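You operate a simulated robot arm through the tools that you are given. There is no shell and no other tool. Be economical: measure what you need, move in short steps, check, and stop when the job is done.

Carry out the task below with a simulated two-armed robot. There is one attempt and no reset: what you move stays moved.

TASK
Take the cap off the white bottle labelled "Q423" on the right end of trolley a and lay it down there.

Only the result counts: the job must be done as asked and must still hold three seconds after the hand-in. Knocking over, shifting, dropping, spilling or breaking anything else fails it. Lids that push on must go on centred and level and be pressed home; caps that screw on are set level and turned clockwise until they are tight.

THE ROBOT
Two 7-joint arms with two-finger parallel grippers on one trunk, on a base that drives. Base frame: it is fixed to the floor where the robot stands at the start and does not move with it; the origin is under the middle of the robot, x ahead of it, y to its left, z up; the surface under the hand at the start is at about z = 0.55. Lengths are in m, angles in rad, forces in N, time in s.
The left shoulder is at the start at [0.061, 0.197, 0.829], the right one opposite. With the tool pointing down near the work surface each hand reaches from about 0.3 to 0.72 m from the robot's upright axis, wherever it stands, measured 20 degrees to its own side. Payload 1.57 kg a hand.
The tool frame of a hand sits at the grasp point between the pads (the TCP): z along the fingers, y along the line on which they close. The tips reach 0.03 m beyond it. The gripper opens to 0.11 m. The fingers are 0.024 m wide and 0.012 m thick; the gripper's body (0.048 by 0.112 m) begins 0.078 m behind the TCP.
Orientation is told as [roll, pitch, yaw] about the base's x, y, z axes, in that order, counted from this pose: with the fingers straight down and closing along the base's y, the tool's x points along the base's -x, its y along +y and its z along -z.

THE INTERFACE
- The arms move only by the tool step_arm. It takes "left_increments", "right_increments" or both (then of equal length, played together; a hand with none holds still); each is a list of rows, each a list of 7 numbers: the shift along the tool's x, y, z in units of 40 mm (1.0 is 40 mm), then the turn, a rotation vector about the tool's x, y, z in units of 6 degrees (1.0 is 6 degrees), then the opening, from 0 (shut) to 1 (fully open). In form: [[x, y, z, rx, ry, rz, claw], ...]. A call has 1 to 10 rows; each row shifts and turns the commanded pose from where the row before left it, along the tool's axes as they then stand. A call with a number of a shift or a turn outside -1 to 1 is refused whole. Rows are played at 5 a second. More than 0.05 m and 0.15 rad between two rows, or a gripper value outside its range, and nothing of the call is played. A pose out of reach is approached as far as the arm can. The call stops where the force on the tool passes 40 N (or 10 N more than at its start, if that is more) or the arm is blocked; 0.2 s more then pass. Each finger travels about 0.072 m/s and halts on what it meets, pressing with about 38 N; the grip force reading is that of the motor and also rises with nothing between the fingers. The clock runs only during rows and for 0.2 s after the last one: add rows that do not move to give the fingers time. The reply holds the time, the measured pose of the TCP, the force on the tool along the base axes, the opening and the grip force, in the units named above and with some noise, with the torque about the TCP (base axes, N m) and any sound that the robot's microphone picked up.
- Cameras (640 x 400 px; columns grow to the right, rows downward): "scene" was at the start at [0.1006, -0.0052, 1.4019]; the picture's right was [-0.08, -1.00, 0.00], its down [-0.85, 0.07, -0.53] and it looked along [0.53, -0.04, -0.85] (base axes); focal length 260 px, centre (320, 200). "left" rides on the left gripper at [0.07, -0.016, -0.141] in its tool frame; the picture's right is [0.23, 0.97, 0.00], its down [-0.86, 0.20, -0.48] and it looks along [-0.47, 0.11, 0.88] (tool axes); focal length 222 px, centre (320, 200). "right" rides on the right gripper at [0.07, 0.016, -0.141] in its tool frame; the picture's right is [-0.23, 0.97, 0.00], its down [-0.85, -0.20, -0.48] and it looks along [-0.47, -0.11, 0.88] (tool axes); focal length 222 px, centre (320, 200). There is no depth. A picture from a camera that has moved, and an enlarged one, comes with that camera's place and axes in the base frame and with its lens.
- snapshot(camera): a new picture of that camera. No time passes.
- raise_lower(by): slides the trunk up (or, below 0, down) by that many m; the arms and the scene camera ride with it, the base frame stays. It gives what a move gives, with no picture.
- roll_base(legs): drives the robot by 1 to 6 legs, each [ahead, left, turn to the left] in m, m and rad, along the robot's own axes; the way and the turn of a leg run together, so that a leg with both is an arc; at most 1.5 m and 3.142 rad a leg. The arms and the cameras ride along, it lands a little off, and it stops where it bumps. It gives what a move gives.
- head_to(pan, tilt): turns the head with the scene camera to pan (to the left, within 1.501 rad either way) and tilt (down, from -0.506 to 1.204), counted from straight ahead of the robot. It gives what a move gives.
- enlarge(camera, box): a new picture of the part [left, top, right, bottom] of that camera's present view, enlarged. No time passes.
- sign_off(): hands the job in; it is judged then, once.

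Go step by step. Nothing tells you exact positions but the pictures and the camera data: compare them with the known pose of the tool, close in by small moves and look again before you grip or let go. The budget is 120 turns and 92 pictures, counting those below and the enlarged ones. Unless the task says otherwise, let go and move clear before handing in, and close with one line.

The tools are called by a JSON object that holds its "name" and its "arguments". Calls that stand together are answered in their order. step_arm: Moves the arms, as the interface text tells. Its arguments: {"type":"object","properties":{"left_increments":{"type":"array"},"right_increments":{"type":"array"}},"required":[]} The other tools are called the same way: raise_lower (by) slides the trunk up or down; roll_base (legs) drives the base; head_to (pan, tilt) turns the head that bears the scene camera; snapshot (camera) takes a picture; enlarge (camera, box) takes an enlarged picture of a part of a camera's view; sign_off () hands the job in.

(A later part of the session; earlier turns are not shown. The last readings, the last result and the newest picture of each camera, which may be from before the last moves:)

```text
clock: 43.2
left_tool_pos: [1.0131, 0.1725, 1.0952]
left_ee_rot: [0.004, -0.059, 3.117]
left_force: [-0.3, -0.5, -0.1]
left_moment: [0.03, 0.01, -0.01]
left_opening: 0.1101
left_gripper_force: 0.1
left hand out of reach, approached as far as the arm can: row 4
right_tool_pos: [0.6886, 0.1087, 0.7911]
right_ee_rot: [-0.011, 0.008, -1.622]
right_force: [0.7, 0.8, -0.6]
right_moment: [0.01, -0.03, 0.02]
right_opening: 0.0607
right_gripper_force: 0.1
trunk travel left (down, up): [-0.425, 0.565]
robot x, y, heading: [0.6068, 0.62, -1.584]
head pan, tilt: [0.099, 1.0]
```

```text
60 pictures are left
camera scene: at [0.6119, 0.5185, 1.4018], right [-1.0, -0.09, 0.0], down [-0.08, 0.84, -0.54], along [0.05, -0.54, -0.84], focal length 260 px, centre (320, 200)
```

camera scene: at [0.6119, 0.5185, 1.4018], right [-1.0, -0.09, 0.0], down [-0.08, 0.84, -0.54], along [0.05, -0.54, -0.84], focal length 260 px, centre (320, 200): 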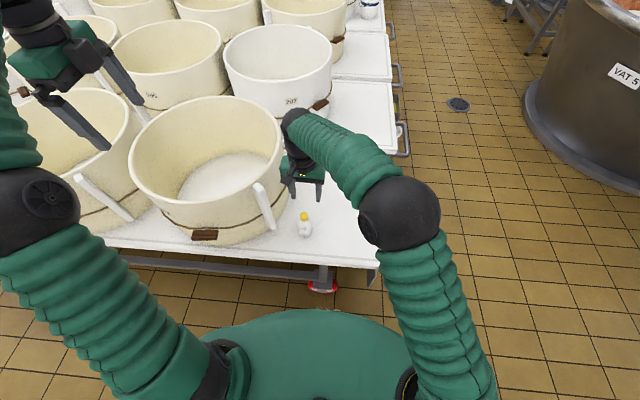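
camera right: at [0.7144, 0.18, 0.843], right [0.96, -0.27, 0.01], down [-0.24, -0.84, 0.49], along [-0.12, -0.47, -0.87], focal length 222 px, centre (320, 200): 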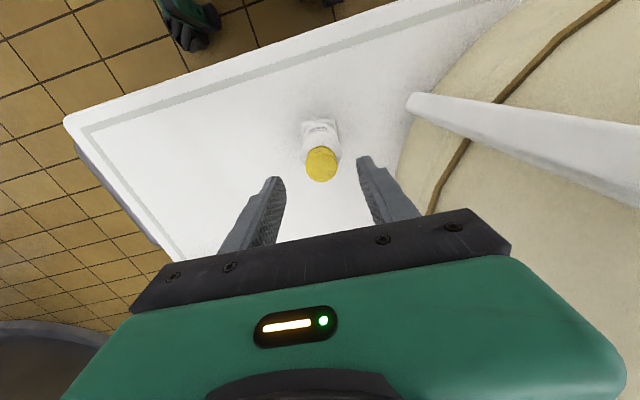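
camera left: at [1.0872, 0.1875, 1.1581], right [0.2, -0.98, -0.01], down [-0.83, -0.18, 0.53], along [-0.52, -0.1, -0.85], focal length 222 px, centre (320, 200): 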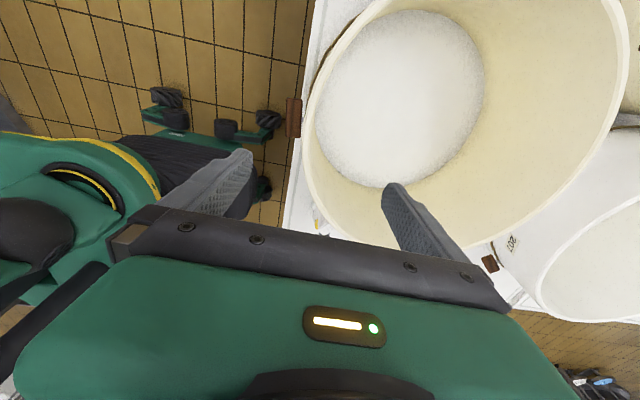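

The right arm shows hysteresis as if a joint is near a limit in this cross-body pose. The left arm would have the bottle in its natural zone if I shift the robot right ~0.12 m, so I'll retract the right hand and switch to the left.

{"name": "step_arm", "arguments": {"right_increments": [[0, 0, -1, 0, 0, 0, 0.55], [0, 0, -1, 0, 0, 0, 0.55], [0.2, -1, -0.3, 0, 0, 0, 0.55], [0.2, -1, 0, 0, 0, 0, 0.55], [0.2, -1, 0, 0, 0, 0, 0.55], [0.2, -1, 0, 0, 0, 0, 0.55], [0.2, -1, 0, 0, 0, 0, 0.55], [0.2, -1, 0, 0, 0, 0, 0.55], [0.2, -1, 0, 0, 0, 0, 0.55], [0, 0, 0, 0, 0, 0, 0.55]]}}

{"name": "roll_base", "arguments": {"legs": [[0, -0.12, 0]]}}

{"name": "step_arm", "arguments": {"left_increments": [[0, 0, 0, 0, 0, -1, 1], [0, 0, 0, 0, 0, -1, 1], [0, 0, 0, 0, 0, -1, 1], [0, 0, 0, 0, 0, -1, 1], [0, 0, 0, 0, 0, -1, 1], [0, 0, 0, 0, 0, -1, 1], [0, 0, 0, 0, 0, -1, 1], [0, 0, 0, 0, 0, -1, 1]]}}

{"name": "step_arm", "arguments": {"left_increments": [[0, 0, 0, 0, 0, -1, 1], [0, 0, 0, 0, 0, -1, 1], [0, 0, 0, 0, 0, -1, 1], [0, 0, 0, 0, 0, -1, 1], [0, 0, 0, 0, 0, -1, 1], [0, 0, 0, 0, 0, -1, 1], [0, 0, 0, 0, 0, -1, 1], [0, 0, 0, 0, 0, 0, 1]]}}

{"name": "snapshot", "arguments": {"camera": "scene"}}

```text
clock: 45.4
left_tool_pos: [1.0126, 0.1712, 1.0957]
left_ee_rot: [0.006, -0.059, 3.117]
left_force: [0.0, 0.1, 0.8]
left_moment: [0.0, 0.01, -0.01]
left_opening: 0.11
left_gripper_force: 0.1
right_tool_pos: [0.4268, 0.1817, 0.8882]
right_ee_rot: [0.0, -0.001, -1.588]
right_force: [-0.4, 0.6, -0.3]
right_moment: [-0.03, -0.02, -0.02]
right_opening: 0.0605
right_gripper_force: 0.2
trunk travel left (down, up): [-0.425, 0.565]
robot x, y, heading: [0.6057, 0.6185, -1.585]
head pan, tilt: [0.099, 1.0]
```

```text
clock: 46.6
left_tool_pos: [0.9006, 0.172, 1.0936]
left_ee_rot: [0.003, -0.062, 3.121]
left_force: [-0.1, 0.5, -0.7]
left_moment: [0.0, 0.03, 0.02]
left_opening: 0.1098
left_gripper_force: 0.0
right_tool_pos: [0.3141, 0.182, 0.8909]
right_ee_rot: [-0.005, -0.002, -1.587]
right_force: [0.0, -1.1, -0.1]
right_moment: [0.01, -0.02, 0.04]
right_opening: 0.0606
right_gripper_force: 0.1
trunk travel left (down, up): [-0.425, 0.565]
robot x, y, heading: [0.4854, 0.6243, -1.581]
head pan, tilt: [0.099, 1.0]
```

```text
clock: 48.4
left_tool_pos: [0.8874, 0.1731, 1.0972]
left_ee_rot: [-0.035, -0.038, -2.326]
left_force: [0.3, 0.4, -0.1]
left_moment: [0.02, 0.01, 0.01]
left_opening: 0.1099
left_gripper_force: 0.0
right_tool_pos: [0.3019, 0.184, 0.8889]
right_ee_rot: [0.007, -0.001, -1.586]
right_force: [0.4, 0.0, -0.2]
right_moment: [0.02, 0.01, 0.01]
right_opening: 0.0604
right_gripper_force: 0.0
trunk travel left (down, up): [-0.425, 0.565]
robot x, y, heading: [0.4875, 0.6249, -1.585]
head pan, tilt: [0.099, 1.0]
```

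```text
clock: 50.2
left_tool_pos: [0.8894, 0.173, 1.0977]
left_ee_rot: [-0.055, -0.008, -1.594]
left_force: [0.7, 0.8, 0.6]
left_moment: [0.02, -0.07, -0.01]
left_opening: 0.11
left_gripper_force: 0.0
right_tool_pos: [0.3048, 0.1838, 0.8896]
right_ee_rot: [0.006, -0.003, -1.588]
right_force: [0.2, 0.1, 0.0]
right_moment: [-0.02, -0.06, -0.02]
right_opening: 0.0605
right_gripper_force: 0.1
trunk travel left (down, up): [-0.425, 0.565]
robot x, y, heading: [0.4847, 0.6179, -1.58]
head pan, tilt: [0.099, 1.0]
```

```text
59 pictures are left
camera scene: at [0.4919, 0.5207, 1.4028], right [-1.0, -0.09, 0.0], down [-0.08, 0.84, -0.54], along [0.05, -0.54, -0.84], focal length 260 px, centre (320, 200)
```

scene: 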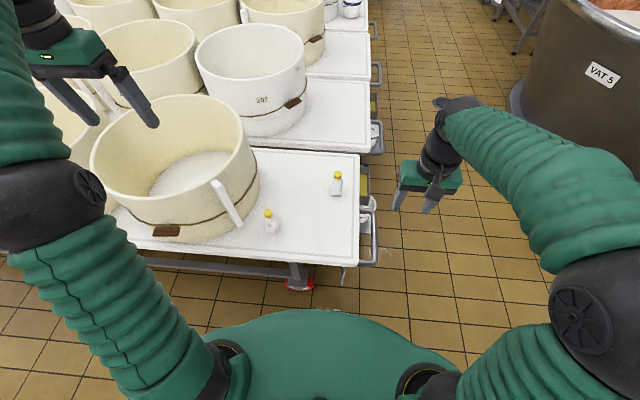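

Left hand now faces properly. I'll level it, move over the cap and come down to z≈0.88.

{"name": "step_arm", "arguments": {"left_increments": [[-0.316, -0.94, 0, -0.525, 0.08, 0, 0.55], [-0.316, -0.94, 0, 0, 0, 0, 0.55], [-0.316, -0.94, 0, 0, 0, 0, 0.55], [-0.316, -0.94, 0, 0, 0, 0, 0.55], [-0.316, -0.94, 0, 0, 0, 0, 0.55], [0, 0, 1, 0, 0, 0, 0.55], [0, 0, 1, 0, 0, 0, 0.55], [0, 0, 1, 0, 0, 0, 0.55], [0, 0, 1, 0, 0, 0, 0.55], [0, 0, 1, 0, 0, 0, 0.55]]}}

{"name": "snapshot", "arguments": {"camera": "left"}}

{"name": "snapshot", "arguments": {"camera": "scene"}}

```text
clock: 52.4
left_tool_pos: [0.7019, 0.1164, 0.8985]
left_ee_rot: [0.0, 0.005, -1.592]
left_force: [0.4, -1.0, -0.3]
left_moment: [0.02, -0.02, 0.02]
left_opening: 0.0606
left_gripper_force: 0.1
right_tool_pos: [0.3052, 0.1829, 0.8888]
right_ee_rot: [0.005, -0.001, -1.588]
right_force: [0.0, 0.5, 0.1]
right_moment: [-0.03, -0.02, 0.02]
right_opening: 0.0604
right_gripper_force: 0.0
trunk travel left (down, up): [-0.425, 0.565]
robot x, y, heading: [0.4852, 0.6196, -1.58]
head pan, tilt: [0.099, 1.0]
```

```text
58 pictures are left
camera left: at [0.6876, 0.1865, 1.0418], right [0.98, 0.2, 0.0], down [0.18, -0.86, 0.47], along [0.1, -0.46, -0.88], focal length 222 px, centre (320, 200)
```

left: 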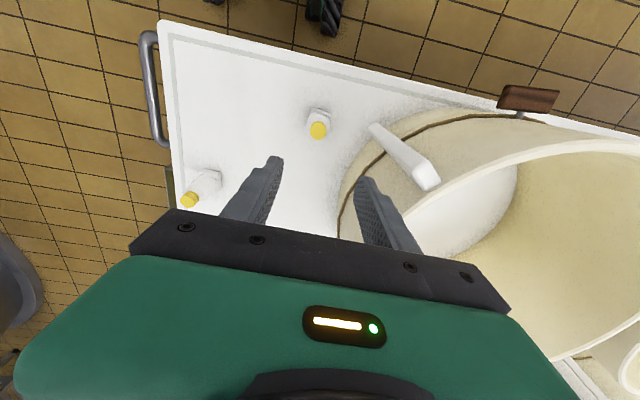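

```text
57 pictures are left
camera scene: at [0.4912, 0.5196, 1.4027], right [-1.0, -0.09, 0.0], down [-0.08, 0.84, -0.54], along [0.05, -0.54, -0.84], focal length 260 px, centre (320, 200)
```

scene: 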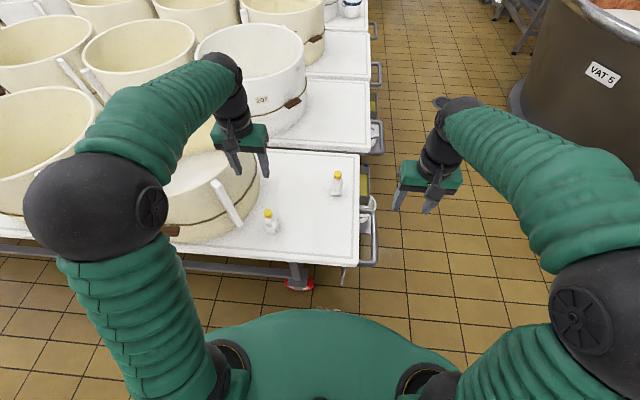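

Cap seen at about (0.701, 0.116). Lower to z≈0.74 in steps and watch the pose errors.

{"name": "step_arm", "arguments": {"left_increments": [[0, 0, 0.8, 0, 0, 0, 0.55], [0, 0, 0.8, 0, 0, 0, 0.55], [0, 0, 0.8, 0, 0, 0, 0.55], [0, 0, 0.8, 0, 0, 0, 0.55], [0, 0, 0.75, 0, 0, 0, 0.55], [0, 0, 0, 0, 0, 0, 0.55]]}}

{"name": "snapshot", "arguments": {"camera": "left"}}

{"name": "snapshot", "arguments": {"camera": "scene"}}

```text
clock: 53.8
left_tool_pos: [0.7021, 0.1174, 0.7439]
left_ee_rot: [0.002, 0.004, -1.594]
left_force: [0.2, -0.3, 0.1]
left_moment: [0.02, 0.02, 0.0]
left_opening: 0.0606
left_gripper_force: 0.1
right_tool_pos: [0.3038, 0.1851, 0.8885]
right_ee_rot: [0.004, -0.003, -1.588]
right_force: [0.0, -0.5, 0.5]
right_moment: [-0.01, 0.02, 0.0]
right_opening: 0.0607
right_gripper_force: 0.1
trunk travel left (down, up): [-0.425, 0.565]
robot x, y, heading: [0.4862, 0.6233, -1.583]
head pan, tilt: [0.099, 1.0]
```

```text
56 pictures are left
camera left: at [0.6882, 0.1872, 0.8867], right [0.98, 0.2, 0.0], down [0.18, -0.86, 0.48], along [0.1, -0.47, -0.88], focal length 222 px, centre (320, 200)
```

left: 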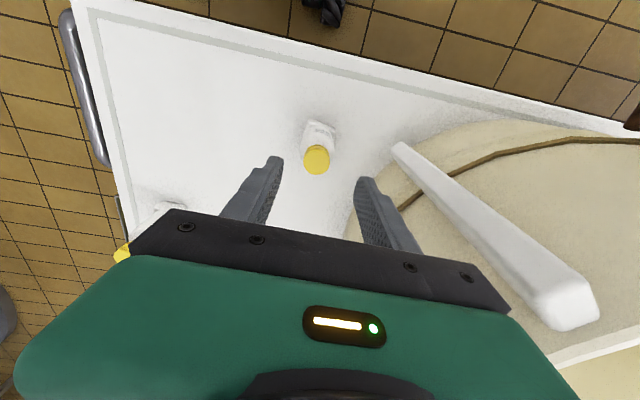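

```text
55 pictures are left
camera scene: at [0.491, 0.5208, 1.4028], right [-1.0, -0.09, 0.0], down [-0.07, 0.84, -0.54], along [0.05, -0.54, -0.84], focal length 260 px, centre (320, 200)
```

scene: 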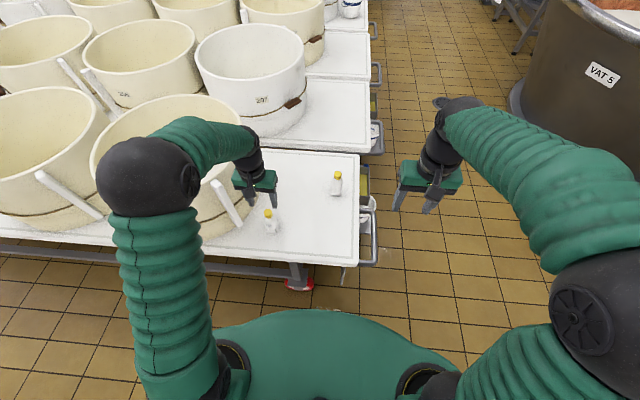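

Clean tracking. I'll fine-adjust 2 mm and lower so the tips reach beside the cap (TCP z≈0.684).

{"name": "step_arm", "arguments": {"left_increments": [[-0.05, -0.05, 0.4, 0, 0, 0, 0.55], [0, 0, 0.5, 0, 0, 0, 0.55], [0, 0, 0.6, 0, 0, 0, 0.55], [0, 0, 0, 0, 0, 0, 0.55]]}}

{"name": "snapshot", "arguments": {"camera": "left"}}

{"name": "enlarge", "arguments": {"camera": "scene", "box": [225, 160, 305, 240]}}

```text
clock: 54.8
left_tool_pos: [0.6982, 0.1158, 0.6809]
left_ee_rot: [0.002, 0.003, -1.594]
left_force: [-0.7, 0.1, 1.1]
left_moment: [-0.02, -0.02, 0.0]
left_opening: 0.0606
left_gripper_force: 0.2
right_tool_pos: [0.3042, 0.1843, 0.8895]
right_ee_rot: [0.004, -0.004, -1.588]
right_force: [0.1, 0.1, -0.5]
right_moment: [-0.01, -0.01, -0.03]
right_opening: 0.0606
right_gripper_force: 0.0
trunk travel left (down, up): [-0.425, 0.565]
robot x, y, heading: [0.4849, 0.6257, -1.579]
head pan, tilt: [0.099, 1.0]
```

```text
54 pictures are left
camera left: at [0.685, 0.1851, 0.8244], right [0.98, 0.2, 0.0], down [0.18, -0.86, 0.48], along [0.1, -0.47, -0.88], focal length 222 px, centre (320, 200)
```

left: 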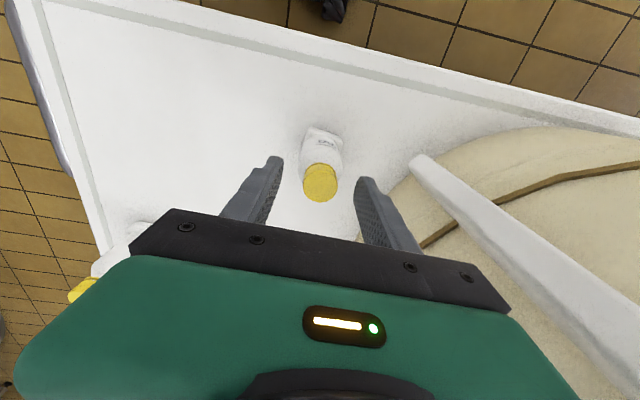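

```text
5.00 times, centred on (265, 200) of scene
camera zoom: at [0.491, 0.5208, 1.4028], right [-1.0, -0.09, 0.0], down [-0.07, 0.84, -0.54], along [0.05, -0.54, -0.84], focal length 1299 px, centre (595, 200)
```

zoom: 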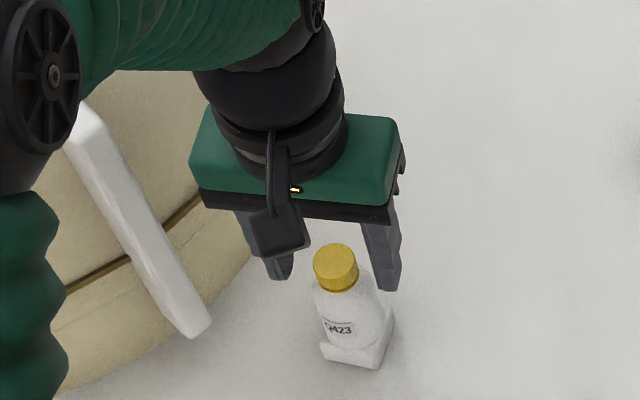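

Well centred; a 3 mm nudge then close on the cap.

{"name": "step_arm", "arguments": {"left_increments": [[0.07, 0, 0, 0, 0, 0, 0.55], [0, 0, 0, 0, 0, 0, 0.2], [0, 0, 0, 0, 0, 0, 0.1], [0, 0, 0, 0, 0, 0, 0], [0, 0, 0, 0, 0, 0, 0]]}}

{"name": "enlarge", "arguments": {"camera": "scene", "box": [225, 160, 305, 240]}}

{"name": "enlarge", "arguments": {"camera": "left", "box": [240, 100, 400, 240]}}

```text
clock: 56.0
left_tool_pos: [0.6991, 0.1177, 0.6812]
left_ee_rot: [0.002, 0.004, -1.592]
left_force: [0.3, -0.7, 0.4]
left_moment: [-0.08, -0.03, 0.03]
left_opening: 0.0273
left_gripper_force: 37.9
right_tool_pos: [0.3047, 0.1844, 0.8897]
right_ee_rot: [0.003, -0.002, -1.588]
right_force: [0.5, 0.3, -0.1]
right_moment: [-0.01, 0.01, 0.01]
right_opening: 0.0604
right_gripper_force: 0.0
trunk travel left (down, up): [-0.425, 0.565]
robot x, y, heading: [0.4852, 0.6216, -1.583]
head pan, tilt: [0.099, 1.0]
```

```text
5.00 times, centred on (265, 200) of scene
camera zoom: at [0.4911, 0.5203, 1.4028], right [-1.0, -0.09, 0.0], down [-0.07, 0.84, -0.54], along [0.05, -0.54, -0.84], focal length 1299 px, centre (595, 200)
```

zoom: 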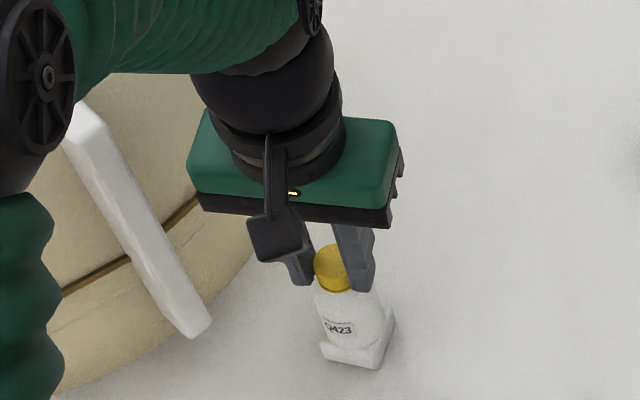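

```text
2.86 times, centred on (320, 170) of left
camera zoom: at [0.6855, 0.1877, 0.8249], right [0.98, 0.2, 0.0], down [0.18, -0.86, 0.48], along [0.1, -0.47, -0.88], focal length 635 px, centre (320, 286)
```

zoom: 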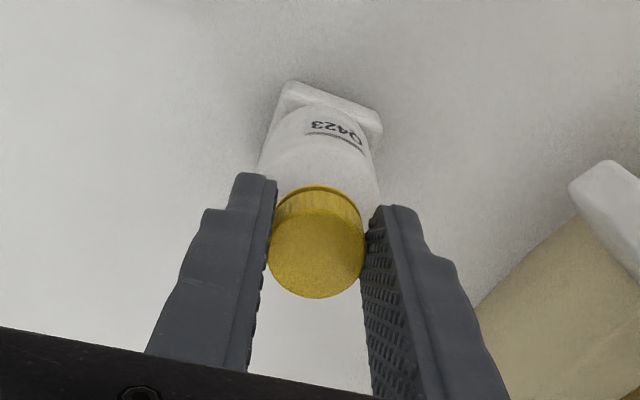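

Firm grip on the cap at 27 mm. Turn counter-clockwise by 18° first and check.

{"name": "step_arm", "arguments": {"left_increments": [[0, 0, 0, 0, 0, -1, 0], [0, 0, 0, 0, 0, -1, 0], [0, 0, 0, 0, 0, -1, 0]]}}

{"name": "enlarge", "arguments": {"camera": "left", "box": [240, 100, 400, 240]}}

```text
clock: 56.8
left_tool_pos: [0.6994, 0.117, 0.6824]
left_ee_rot: [0.0, 0.004, -1.277]
left_force: [-0.8, -0.1, 0.0]
left_moment: [-0.02, 0.11, -0.02]
left_opening: 0.0271
left_gripper_force: 37.9
right_tool_pos: [0.3041, 0.1841, 0.8891]
right_ee_rot: [0.005, -0.002, -1.588]
right_force: [-0.1, 0.7, -0.5]
right_moment: [0.01, -0.03, 0.01]
right_opening: 0.0604
right_gripper_force: 0.0
trunk travel left (down, up): [-0.425, 0.565]
robot x, y, heading: [0.4858, 0.6216, -1.58]
head pan, tilt: [0.099, 1.0]
```

```text
2.86 times, centred on (320, 170) of left
camera zoom: at [0.6637, 0.1791, 0.8252], right [0.87, 0.5, 0.0], down [0.44, -0.76, 0.48], along [0.24, -0.41, -0.88], focal length 635 px, centre (320, 286)
```

zoom: 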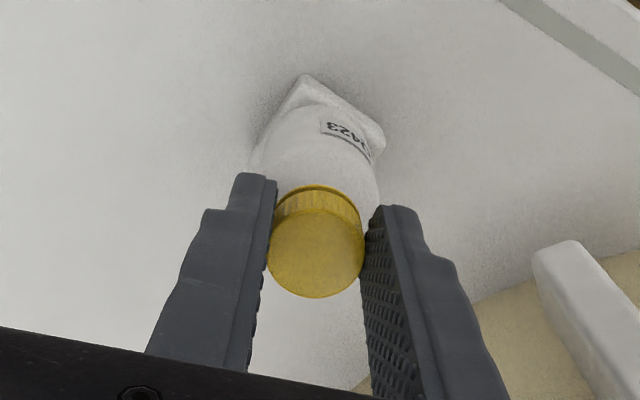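

The cap turns with almost no torque and the bottle stays put. Continue 60°.

{"name": "step_arm", "arguments": {"left_increments": [[0, 0, -0.002, 0, 0, -1, 0], [0, 0, -0.002, 0, 0, -1, 0], [0, 0, -0.002, 0, 0, -1, 0], [0, 0, -0.002, 0, 0, -1, 0], [0, 0, -0.002, 0, 0, -1, 0], [0, 0, -0.002, 0, 0, -1, 0], [0, 0, -0.002, 0, 0, -1, 0], [0, 0, -0.002, 0, 0, -1, 0], [0, 0, -0.002, 0, 0, -1, 0], [0, 0, -0.002, 0, 0, -1, 0]]}}

{"name": "enlarge", "arguments": {"camera": "left", "box": [240, 100, 400, 240]}}

```text
clock: 59.0
left_tool_pos: [0.6977, 0.1181, 0.6839]
left_ee_rot: [0.003, 0.0, -0.231]
left_force: [0.4, -0.2, -0.2]
left_moment: [0.0, 0.09, -0.01]
left_opening: 0.0273
left_gripper_force: 38.1
right_tool_pos: [0.3041, 0.1832, 0.8894]
right_ee_rot: [0.006, -0.002, -1.588]
right_force: [-0.5, -0.2, 0.7]
right_moment: [0.0, 0.04, -0.02]
right_opening: 0.0605
right_gripper_force: 0.1
trunk travel left (down, up): [-0.425, 0.565]
robot x, y, heading: [0.4901, 0.6212, -1.582]
head pan, tilt: [0.099, 1.0]
```

```text
2.86 times, centred on (320, 170) of left
camera zoom: at [0.627, 0.1174, 0.8258], right [0.0, 1.0, 0.0], down [0.88, 0.0, 0.48], along [0.48, 0.0, -0.88], focal length 635 px, centre (320, 286)
```

zoom: 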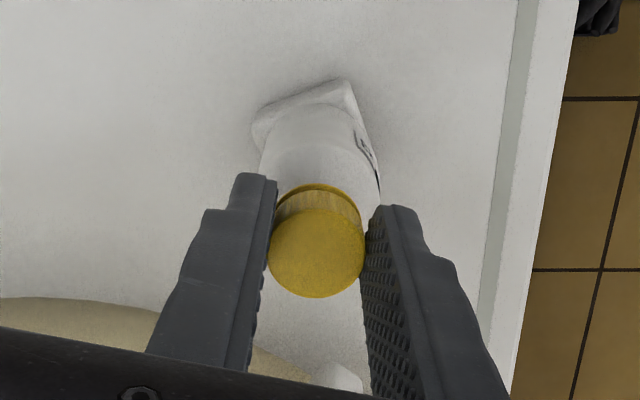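

Going well; another 60°.

{"name": "step_arm", "arguments": {"left_increments": [[0, 0, -0.002, 0, 0, -1, 0], [0, 0, -0.002, 0, 0, -1, 0], [0, 0, -0.002, 0, 0, -1, 0], [0, 0, -0.002, 0, 0, -1, 0], [0, 0, -0.002, 0, 0, -1, 0], [0, 0, -0.002, 0, 0, -1, 0], [0, 0, -0.002, 0, 0, -1, 0], [0, 0, -0.002, 0, 0, -1, 0], [0, 0, -0.002, 0, 0, -1, 0], [0, 0, -0.002, 0, 0, -1, 0]]}}

{"name": "enlarge", "arguments": {"camera": "left", "box": [240, 100, 400, 240]}}

```text
clock: 61.2
left_tool_pos: [0.6981, 0.1181, 0.6823]
left_ee_rot: [0.0, -0.005, 0.817]
left_force: [-0.1, 0.3, -1.5]
left_moment: [0.01, 0.04, 0.03]
left_opening: 0.0269
left_gripper_force: 38.0
right_tool_pos: [0.3045, 0.1827, 0.8887]
right_ee_rot: [0.006, -0.002, -1.587]
right_force: [0.7, 0.0, -0.1]
right_moment: [0.01, -0.02, -0.02]
right_opening: 0.0604
right_gripper_force: 0.0
trunk travel left (down, up): [-0.425, 0.565]
robot x, y, heading: [0.4886, 0.6209, -1.573]
head pan, tilt: [0.099, 1.0]
```

```text
2.86 times, centred on (320, 170) of left
camera zoom: at [0.6636, 0.0552, 0.8265], right [-0.87, 0.5, 0.0], down [0.44, 0.76, 0.48], along [0.24, 0.42, -0.88], focal length 635 px, centre (320, 286)
```

zoom: 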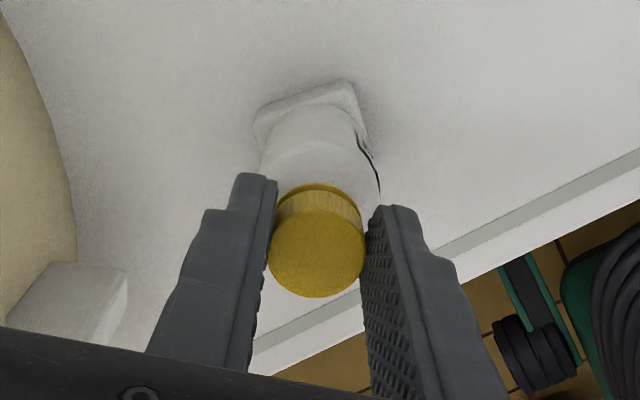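

The bottle appears to have kept the same orientation relative to the hand in this last turn, so it may be turning along with the cap. Check from the scene camera.

{"name": "enlarge", "arguments": {"camera": "scene", "box": [225, 160, 305, 240]}}

{"name": "snapshot", "arguments": {"camera": "left"}}

```text
5.00 times, centred on (265, 200) of scene
camera zoom: at [0.4907, 0.52, 1.4027], right [-1.0, -0.09, 0.0], down [-0.07, 0.84, -0.54], along [0.05, -0.54, -0.84], focal length 1299 px, centre (595, 200)
```

zoom: 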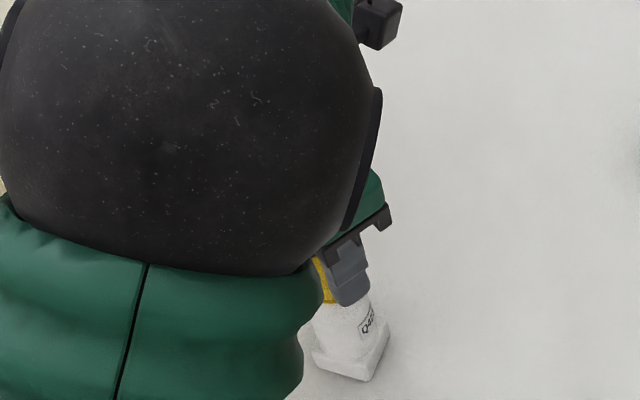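

```text
46 pictures are left
camera left: at [0.6636, 0.0552, 0.8265], right [-0.87, 0.5, 0.0], down [0.44, 0.76, 0.48], along [0.24, 0.42, -0.88], focal length 222 px, centre (320, 200)
```

left: 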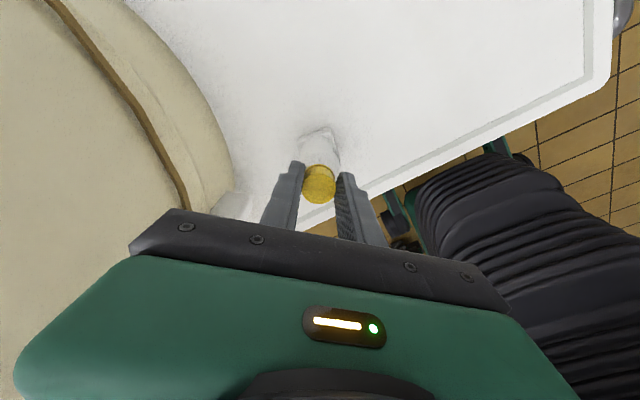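

The bottle did turn with the cap, probably because my lifting unloaded it. I'll press down lightly so it stands firmly, then turn a bit and compare.

{"name": "step_arm", "arguments": {"left_increments": [[0, 0, 0.04, 0, 0, 0, 0], [0, 0, 0.04, 0, 0, 0, 0]]}}

{"name": "step_arm", "arguments": {"left_increments": [[0, 0, 0.04, 0, 0, 0, 0], [0, 0, 0.04, 0, 0, 0, 0]]}}

```text
clock: 61.8
left_tool_pos: [0.6975, 0.118, 0.6821]
left_ee_rot: [0.001, -0.004, 0.815]
left_force: [0.3, 1.3, 7.3]
left_moment: [0.05, -0.02, -0.01]
left_opening: 0.0272
left_gripper_force: 37.6
right_tool_pos: [0.304, 0.1837, 0.8883]
right_ee_rot: [0.006, -0.005, -1.589]
right_force: [0.1, -0.7, 0.1]
right_moment: [-0.01, 0.03, -0.02]
right_opening: 0.0605
right_gripper_force: 0.0
trunk travel left (down, up): [-0.425, 0.565]
robot x, y, heading: [0.4864, 0.6261, -1.58]
head pan, tilt: [0.099, 1.0]
```

```text
clock: 62.4
left_tool_pos: [0.6985, 0.1173, 0.6816]
left_ee_rot: [-0.005, 0.0, 0.816]
left_force: [5.2, 1.5, 35.9]
left_moment: [0.35, -0.31, 0.0]
left_opening: 0.0269
left_gripper_force: 38.3
right_tool_pos: [0.3028, 0.1863, 0.8915]
right_ee_rot: [0.008, -0.006, -1.587]
right_force: [-0.2, 0.4, 0.1]
right_moment: [0.01, 0.03, -0.02]
right_opening: 0.0603
right_gripper_force: 0.1
trunk travel left (down, up): [-0.425, 0.565]
robot x, y, heading: [0.4857, 0.6219, -1.578]
head pan, tilt: [0.099, 1.0]
```

Contact is stiff. Back off to ~10-15 N and turn 30°, then compare bottle orientation.

{"name": "step_arm", "arguments": {"left_increments": [[0, 0, -0.03, 0, 0, 0, 0], [0, 0, 0, 0, 0, -1, 0], [0, 0, 0, 0, 0, -1, 0], [0, 0, 0, 0, 0, -1, 0], [0, 0, 0, 0, 0, -1, 0]]}}

{"name": "enlarge", "arguments": {"camera": "left", "box": [240, 100, 400, 240]}}

```text
clock: 63.6
left_tool_pos: [0.6976, 0.1192, 0.6809]
left_ee_rot: [-0.003, -0.005, 1.236]
left_force: [4.9, -1.3, 31.2]
left_moment: [-0.07, -0.3, -0.05]
left_opening: 0.0268
left_gripper_force: 37.8
right_tool_pos: [0.3046, 0.1873, 0.89]
right_ee_rot: [0.008, -0.006, -1.588]
right_force: [0.5, -0.4, 0.0]
right_moment: [0.0, 0.0, -0.02]
right_opening: 0.0604
right_gripper_force: 0.1
trunk travel left (down, up): [-0.425, 0.565]
robot x, y, heading: [0.4874, 0.6194, -1.578]
head pan, tilt: [0.099, 1.0]
```

```text
2.86 times, centred on (320, 170) of left
camera zoom: at [0.6912, 0.0483, 0.8236], right [-0.99, 0.11, 0.0], down [0.09, 0.87, 0.48], along [0.05, 0.48, -0.88], focal length 635 px, centre (320, 286)
```

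zoom: 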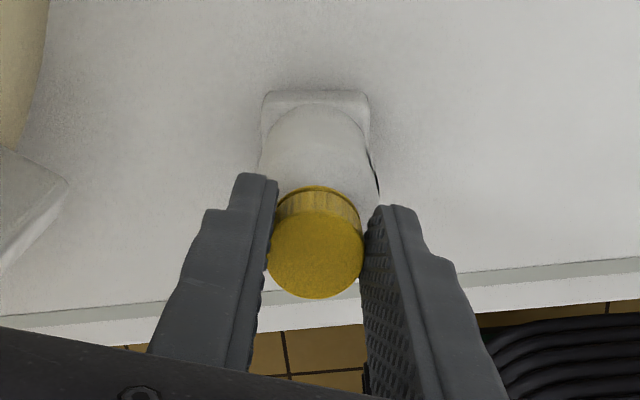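

With downward load the bottle held and the cap turned. Now release, rotate the hand back clockwise 160° (raised slightly), to regrip.

{"name": "step_arm", "arguments": {"left_increments": [[0, 0, -0.03, 0, 0, 0, 0], [0, 0, 0, 0, 0, 0, 0.5], [0, 0, 0, 0, 0, 0, 0.5], [0, 0, -0.5, 0, 0, 0, 0.5], [0, 0, 0, 0, 0, 1, 0.5], [0, 0, 0, 0, 0, 1, 0.5], [0, 0, 0, 0, 0, 1, 0.5], [0, 0, 0, 0, 0, 1, 0.5], [0, 0, 0, 0, 0, 1, 0.5], [0, 0, 0, 0, 0, 1, 0.5]]}}

{"name": "step_arm", "arguments": {"left_increments": [[0, 0, 0, 0, 0, 1, 0.5], [0, 0, 0, 0, 0, 1, 0.5], [0, 0, 0, 0, 0, 1, 0.5], [0, 0, 0, 0, 0, 1, 0.5], [0, 0, 0, 0, 0, 1, 0.5], [0, 0, 0, 0, 0, 1, 0.5], [0, 0, 0, 0, 0, 1, 0.5], [0, 0, 0, 0, 0, 1, 0.5], [0, 0, 0, 0, 0, 1, 0.5], [0, 0, 0, 0, 0, 1, 0.5]]}}

{"name": "step_arm", "arguments": {"left_increments": [[0, 0, 0, 0, 0, 1, 0.5], [0, 0, 0, 0, 0, 1, 0.5], [0, 0, 0, 0, 0, 1, 0.5], [0, 0, 0, 0, 0, 1, 0.5], [0, 0, 0, 0, 0, 1, 0.5], [0, 0, 0, 0, 0, 1, 0.5], [0, 0, 0, 0, 0, 1, 0.5], [0, 0, 0, 0, 0, 1, 0.5], [0, 0, 0, 0, 0, 1, 0.5], [0, 0, 0, 0, 0, 1, 0.5]]}}

{"name": "snapshot", "arguments": {"camera": "left"}}

{"name": "enlarge", "arguments": {"camera": "scene", "box": [225, 160, 305, 240]}}

```text
clock: 65.8
left_tool_pos: [0.6985, 0.1166, 0.7005]
left_ee_rot: [0.002, -0.004, 0.604]
left_force: [-0.1, -0.4, 0.1]
left_moment: [0.0, 0.01, -0.02]
left_opening: 0.0552
left_gripper_force: 0.1
right_tool_pos: [0.3035, 0.1833, 0.8895]
right_ee_rot: [0.005, -0.002, -1.588]
right_force: [-0.9, -0.4, 0.0]
right_moment: [0.01, 0.0, -0.04]
right_opening: 0.0605
right_gripper_force: 0.0
trunk travel left (down, up): [-0.425, 0.565]
robot x, y, heading: [0.4867, 0.6225, -1.586]
head pan, tilt: [0.099, 1.0]
```

```text
clock: 68.0
left_tool_pos: [0.6991, 0.1163, 0.6996]
left_ee_rot: [0.004, -0.001, -0.442]
left_force: [0.0, -0.3, -1.6]
left_moment: [-0.04, -0.01, 0.02]
left_opening: 0.0549
left_gripper_force: 0.1
right_tool_pos: [0.3032, 0.1829, 0.8887]
right_ee_rot: [0.004, -0.003, -1.587]
right_force: [0.5, -0.1, 0.9]
right_moment: [-0.05, -0.01, 0.01]
right_opening: 0.0605
right_gripper_force: 0.1
trunk travel left (down, up): [-0.425, 0.565]
robot x, y, heading: [0.4885, 0.6227, -1.577]
head pan, tilt: [0.099, 1.0]
```

```text
clock: 70.2
left_tool_pos: [0.6982, 0.1176, 0.6998]
left_ee_rot: [0.002, 0.004, -1.49]
left_force: [-0.4, 1.1, 0.9]
left_moment: [-0.01, -0.02, 0.02]
left_opening: 0.0551
left_gripper_force: 0.1
right_tool_pos: [0.3043, 0.1844, 0.8893]
right_ee_rot: [0.006, -0.001, -1.587]
right_force: [0.1, -0.8, -0.1]
right_moment: [-0.04, -0.03, -0.02]
right_opening: 0.0605
right_gripper_force: 0.1
trunk travel left (down, up): [-0.425, 0.565]
robot x, y, heading: [0.4858, 0.6243, -1.58]
head pan, tilt: [0.099, 1.0]
```

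```text
44 pictures are left
camera left: at [0.6776, 0.1858, 0.8432], right [0.95, 0.3, 0.0], down [0.27, -0.84, 0.48], along [0.15, -0.45, -0.88], focal length 222 px, centre (320, 200)
```

left: 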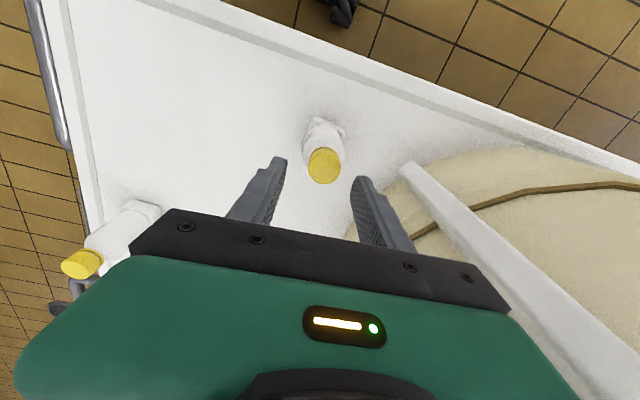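

```text
5.00 times, centred on (265, 200) of scene
camera zoom: at [0.4911, 0.5203, 1.4028], right [-1.0, -0.09, 0.0], down [-0.07, 0.84, -0.54], along [0.05, -0.54, -0.84], focal length 1299 px, centre (595, 200)
```

zoom: 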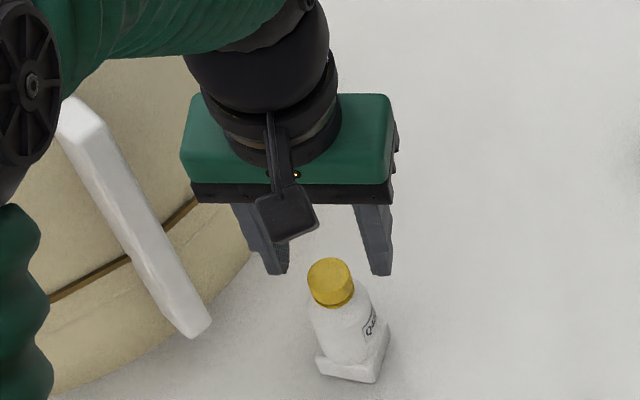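

The cap was gripped about 5 mm off-centre along the finger width, so the bottle moved ~10 mm toward +y when turned. I'll recentre (TCP y≈0.121), grip again, lift 1.5 mm, set the bottle back 10 mm, and put it down.

{"name": "step_arm", "arguments": {"left_increments": [[0.11, 0.02, 0.2, 0, 0, 0, 0.5], [0, 0, 0.25, 0, 0, 0, 0.5], [0, 0, 0, 0, 0, 0, 0.5]]}}

{"name": "enlarge", "arguments": {"camera": "left", "box": [240, 100, 400, 240]}}

{"name": "enlarge", "arguments": {"camera": "scene", "box": [225, 160, 305, 240]}}

```text
clock: 71.0
left_tool_pos: [0.699, 0.1224, 0.681]
left_ee_rot: [0.001, 0.003, -1.488]
left_force: [0.8, 0.4, -0.5]
left_moment: [0.0, 0.03, 0.02]
left_opening: 0.055
left_gripper_force: 0.0
right_tool_pos: [0.3054, 0.1839, 0.8892]
right_ee_rot: [0.006, -0.003, -1.587]
right_force: [0.3, 0.0, 0.8]
right_moment: [0.0, 0.0, 0.0]
right_opening: 0.0609
right_gripper_force: 0.1
trunk travel left (down, up): [-0.425, 0.565]
robot x, y, heading: [0.4863, 0.6208, -1.583]
head pan, tilt: [0.099, 1.0]
```

```text
2.86 times, centred on (320, 170) of left
camera zoom: at [0.6782, 0.1902, 0.8251], right [0.95, 0.31, 0.0], down [0.27, -0.84, 0.48], along [0.15, -0.45, -0.88], focal length 635 px, centre (320, 286)
```

zoom: 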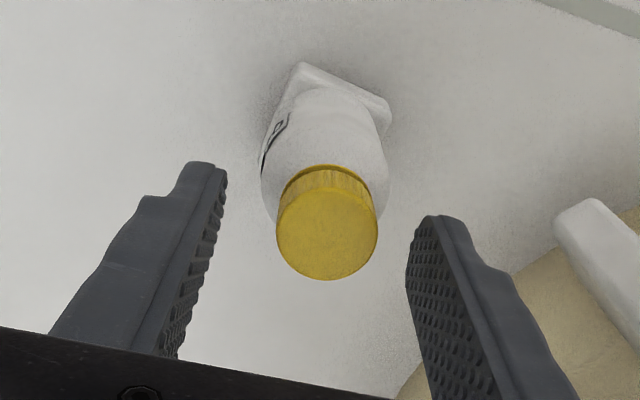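

```text
5.00 times, centred on (265, 200) of scene
camera zoom: at [0.4909, 0.5206, 1.4028], right [-1.0, -0.09, 0.0], down [-0.07, 0.84, -0.54], along [0.05, -0.54, -0.84], focal length 1299 px, centre (595, 200)
```

zoom: 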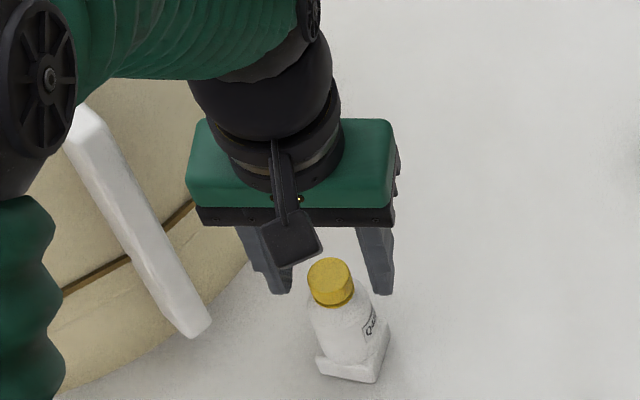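

Camera shows the cap still ~5 mm further in tool +x. Nudge, close, and set the bottle back by 9 mm while barely lifted.

{"name": "step_arm", "arguments": {"left_increments": [[0.12, 0.06, 0, 0, 0, 0, 0.5], [0, 0, 0, 0, 0, 0, 0.2], [0, 0, 0, 0, 0, 0, 0], [0, 0, 0, 0, 0, 0, 0], [0, 0, 0, 0, 0, 0, 0]]}}

{"name": "enlarge", "arguments": {"camera": "left", "box": [240, 100, 400, 240]}}

```text
clock: 72.2
left_tool_pos: [0.7011, 0.1262, 0.681]
left_ee_rot: [0.003, 0.004, -1.489]
left_force: [-1.2, 0.5, 0.1]
left_moment: [0.0, -0.02, -0.01]
left_opening: 0.028
left_gripper_force: 38.6
right_tool_pos: [0.3045, 0.1833, 0.8891]
right_ee_rot: [0.007, 0.001, -1.588]
right_force: [1.2, 0.8, -0.2]
right_moment: [-0.01, 0.02, 0.03]
right_opening: 0.0603
right_gripper_force: 0.0
trunk travel left (down, up): [-0.425, 0.565]
robot x, y, heading: [0.4815, 0.6217, -1.583]
head pan, tilt: [0.099, 1.0]
```

```text
2.86 times, centred on (320, 170) of left
camera zoom: at [0.6799, 0.1947, 0.825], right [0.95, 0.31, 0.0], down [0.27, -0.84, 0.48], along [0.15, -0.45, -0.88], focal length 635 px, centre (320, 286)
```

zoom: 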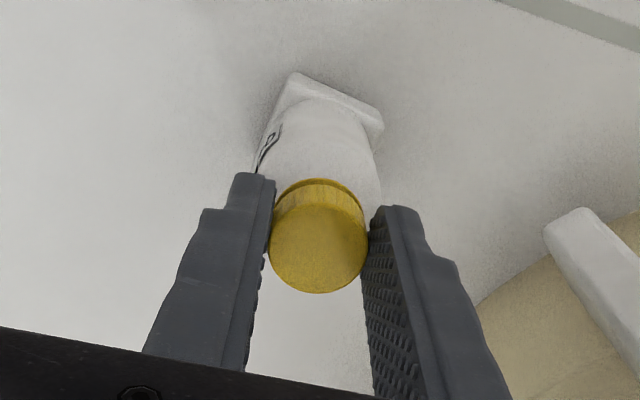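

Reprojection suggests the cap top is nearer z≈0.66, so I should grip ~5 mm deeper. Reopen, lower, close, then lift 2 mm, move 10 mm toward -y, and set down.

{"name": "step_arm", "arguments": {"left_increments": [[0, 0, 0, 0, 0, 0, 0.5], [0, 0, 0, 0, 0, 0, 0.5], [0, 0, 0.12, 0, 0, 0, 0.5], [0, 0, 0, 0, 0, 0, 0.2], [0, 0, 0, 0, 0, 0, 0], [0, 0, 0, 0, 0, 0, 0], [0, 0, 0, 0, 0, 0, 0]]}}

{"name": "enlarge", "arguments": {"camera": "left", "box": [240, 100, 400, 240]}}

{"name": "enlarge", "arguments": {"camera": "scene", "box": [245, 190, 295, 240]}}

```text
clock: 73.8
left_tool_pos: [0.7014, 0.1261, 0.6771]
left_ee_rot: [0.001, 0.004, -1.489]
left_force: [-0.1, -0.5, -0.5]
left_moment: [-0.02, 0.02, -0.03]
left_opening: 0.0282
left_gripper_force: 37.5
right_tool_pos: [0.3044, 0.1849, 0.8894]
right_ee_rot: [0.006, -0.002, -1.589]
right_force: [0.3, -0.1, -1.0]
right_moment: [0.01, 0.0, -0.02]
right_opening: 0.0603
right_gripper_force: 0.0
trunk travel left (down, up): [-0.425, 0.565]
robot x, y, heading: [0.4849, 0.6199, -1.584]
head pan, tilt: [0.099, 1.0]
```

```text
2.86 times, centred on (320, 170) of left
camera zoom: at [0.6799, 0.1948, 0.8208], right [0.95, 0.31, 0.0], down [0.27, -0.84, 0.48], along [0.15, -0.45, -0.88], focal length 635 px, centre (320, 286)
```

zoom: 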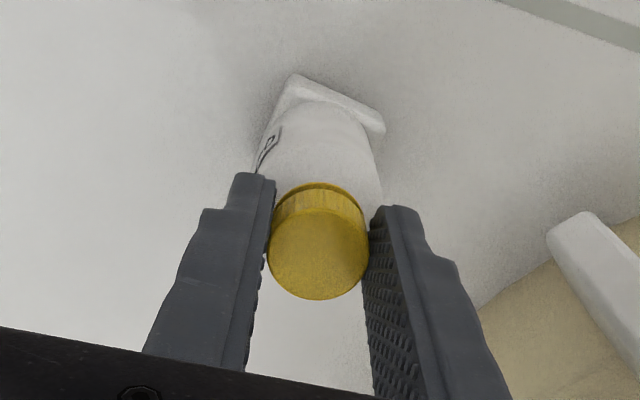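

```text
8.00 times, centred on (270, 215) of scene
camera zoom: at [0.4909, 0.5202, 1.4028], right [-1.0, -0.09, 0.0], down [-0.07, 0.84, -0.54], along [0.05, -0.54, -0.84], focal length 2079 px, centre (720, 80)
```

zoom: 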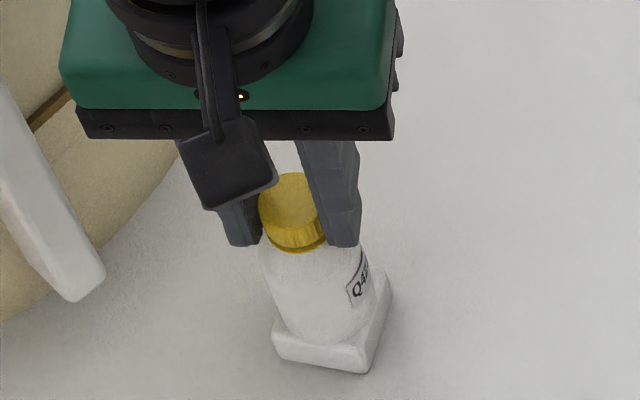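

Good grip over the full cap height. Now relocate the bottle 10 mm back.

{"name": "step_arm", "arguments": {"left_increments": [[0, 0, -0.07, 0, 0, 0, 0], [-0.12, 0, 0, 0, 0, 0, 0], [-0.13, 0, 0, 0, 0, 0, 0], [0, 0, 0.07, 0, 0, 0, 0], [0, 0, 0.03, 0, 0, 0, 0]]}}

{"name": "enlarge", "arguments": {"camera": "left", "box": [240, 100, 400, 240]}}

```text
clock: 75.0
left_tool_pos: [0.7027, 0.1174, 0.6773]
left_ee_rot: [0.003, 0.002, -1.489]
left_force: [1.2, 0.9, 6.1]
left_moment: [0.14, -0.12, 0.02]
left_opening: 0.0281
left_gripper_force: 37.9
right_tool_pos: [0.3037, 0.1845, 0.8895]
right_ee_rot: [0.004, -0.003, -1.588]
right_force: [0.3, 0.0, 0.0]
right_moment: [-0.01, -0.02, -0.01]
right_opening: 0.0604
right_gripper_force: 0.0
trunk travel left (down, up): [-0.425, 0.565]
robot x, y, heading: [0.4872, 0.6216, -1.58]
head pan, tilt: [0.099, 1.0]
```

```text
2.86 times, centred on (320, 170) of left
camera zoom: at [0.6807, 0.1852, 0.82], right [0.95, 0.31, 0.0], down [0.27, -0.84, 0.48], along [0.15, -0.45, -0.88], focal length 635 px, centre (320, 286)
```

zoom: 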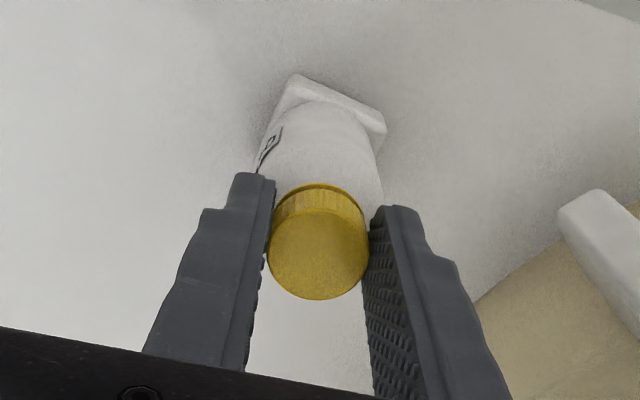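

The bottle stands again with 6 N load. Add a little more pressure and turn 60° counter-clockwise.

{"name": "step_arm", "arguments": {"left_increments": [[0, 0, 0.02, 0, 0, 0, 0], [0, 0, 0, 0, 0, -1, 0], [0, 0, 0, 0, 0, -1, 0], [0, 0, 0, 0, 0, -1, 0], [0, 0, 0, 0, 0, -1, 0], [0, 0, 0, 0, 0, -1, 0], [0, 0, 0, 0, 0, -1, 0], [0, 0, 0, 0, 0, -1, 0]]}}

{"name": "enlarge", "arguments": {"camera": "left", "box": [240, 100, 400, 240]}}

```text
clock: 76.8
left_tool_pos: [0.701, 0.1172, 0.6774]
left_ee_rot: [0.004, 0.001, -0.754]
left_force: [-1.9, -4.2, 17.1]
left_moment: [-0.23, 0.14, 0.02]
left_opening: 0.0283
left_gripper_force: 37.6
right_tool_pos: [0.3031, 0.185, 0.888]
right_ee_rot: [0.006, -0.002, -1.589]
right_force: [0.4, -0.4, 0.6]
right_moment: [-0.01, -0.01, -0.04]
right_opening: 0.0606
right_gripper_force: 0.1
trunk travel left (down, up): [-0.425, 0.565]
robot x, y, heading: [0.4862, 0.6203, -1.583]
head pan, tilt: [0.099, 1.0]
```

```text
2.86 times, centred on (320, 170) of left
camera zoom: at [0.6395, 0.1532, 0.8196], right [0.5, 0.87, 0.0], down [0.76, -0.44, 0.48], along [0.42, -0.24, -0.88], focal length 635 px, centre (320, 286)
```

zoom: 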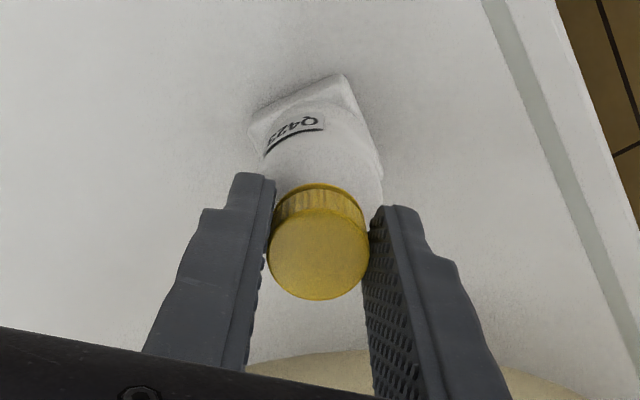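

The label swung past in view: the bottle holds and the cap turns. Continue 120° in two goes.

{"name": "step_arm", "arguments": {"left_increments": [[0, 0, 0, 0, 0, -1, 0], [0, 0, 0, 0, 0, -1, 0], [0, 0, 0, 0, 0, -1, 0], [0, 0, 0, 0, 0, -1, 0], [0, 0, 0, 0, 0, -1, 0], [0, 0, 0, 0, 0, -1, 0], [0, 0, 0, 0, 0, -1, 0], [0, 0, 0, 0, 0, -1, 0], [0, 0, 0, 0, 0, -1, 0], [0, 0, 0, 0, 0, -1, 0]]}}

{"name": "enlarge", "arguments": {"camera": "left", "box": [240, 100, 400, 240]}}

{"name": "step_arm", "arguments": {"left_increments": [[0, 0, 0, 0, 0, -1, 0], [0, 0, 0, 0, 0, -1, 0], [0, 0, 0, 0, 0, -1, 0], [0, 0, 0, 0, 0, -1, 0], [0, 0, 0, 0, 0, -1, 0], [0, 0, 0, 0, 0, -1, 0], [0, 0, 0, 0, 0, -1, 0], [0, 0, 0, 0, 0, -1, 0]]}}

{"name": "enlarge", "arguments": {"camera": "left", "box": [240, 100, 400, 240]}}

```text
clock: 79.0
left_tool_pos: [0.7015, 0.1178, 0.6776]
left_ee_rot: [-0.001, -0.004, 0.293]
left_force: [1.4, -5.8, 26.5]
left_moment: [-0.19, -0.01, -0.03]
left_opening: 0.0283
left_gripper_force: 38.0
right_tool_pos: [0.303, 0.1856, 0.8895]
right_ee_rot: [0.007, -0.001, -1.589]
right_force: [0.7, 0.4, -0.4]
right_moment: [0.01, 0.02, 0.04]
right_opening: 0.0608
right_gripper_force: 0.0
trunk travel left (down, up): [-0.425, 0.565]
robot x, y, heading: [0.484, 0.6256, -1.579]
head pan, tilt: [0.099, 1.0]
```

```text
2.86 times, centred on (320, 170) of left
camera zoom: at [0.6401, 0.0817, 0.8193], right [-0.5, 0.87, 0.0], down [0.76, 0.44, 0.48], along [0.42, 0.24, -0.88], focal length 635 px, centre (320, 286)
```

zoom: 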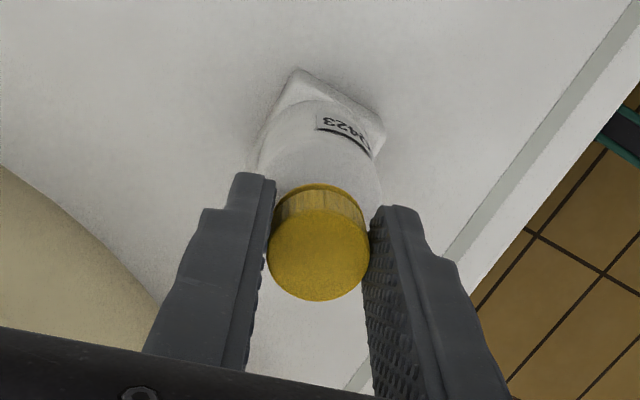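

```text
clock: 80.8
left_tool_pos: [0.7026, 0.1183, 0.677]
left_ee_rot: [-0.001, -0.003, 1.13]
left_force: [6.5, -5.0, 27.5]
left_moment: [-0.12, -0.3, -0.08]
left_opening: 0.028
left_gripper_force: 38.6
right_tool_pos: [0.3025, 0.1845, 0.8907]
right_ee_rot: [0.006, -0.004, -1.59]
right_force: [0.1, 0.3, -0.1]
right_moment: [0.0, -0.02, -0.02]
right_opening: 0.0605
right_gripper_force: 0.1
trunk travel left (down, up): [-0.425, 0.565]
robot x, y, heading: [0.4866, 0.6216, -1.583]
head pan, tilt: [0.099, 1.0]
```

```text
2.86 times, centred on (320, 170) of left
camera zoom: at [0.6875, 0.0479, 0.8195], right [-0.98, 0.21, 0.0], down [0.18, 0.86, 0.48], along [0.1, 0.47, -0.88], focal length 635 px, centre (320, 286)
```

zoom: 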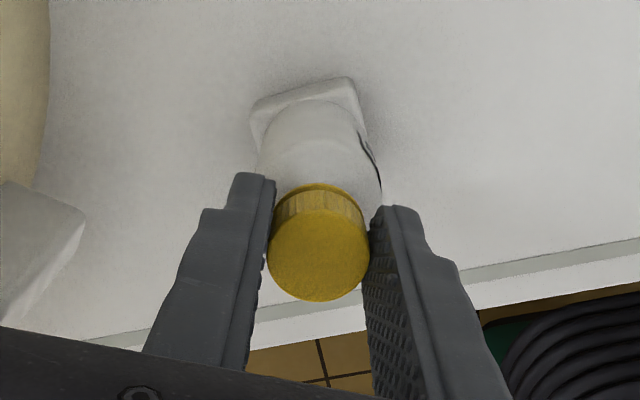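

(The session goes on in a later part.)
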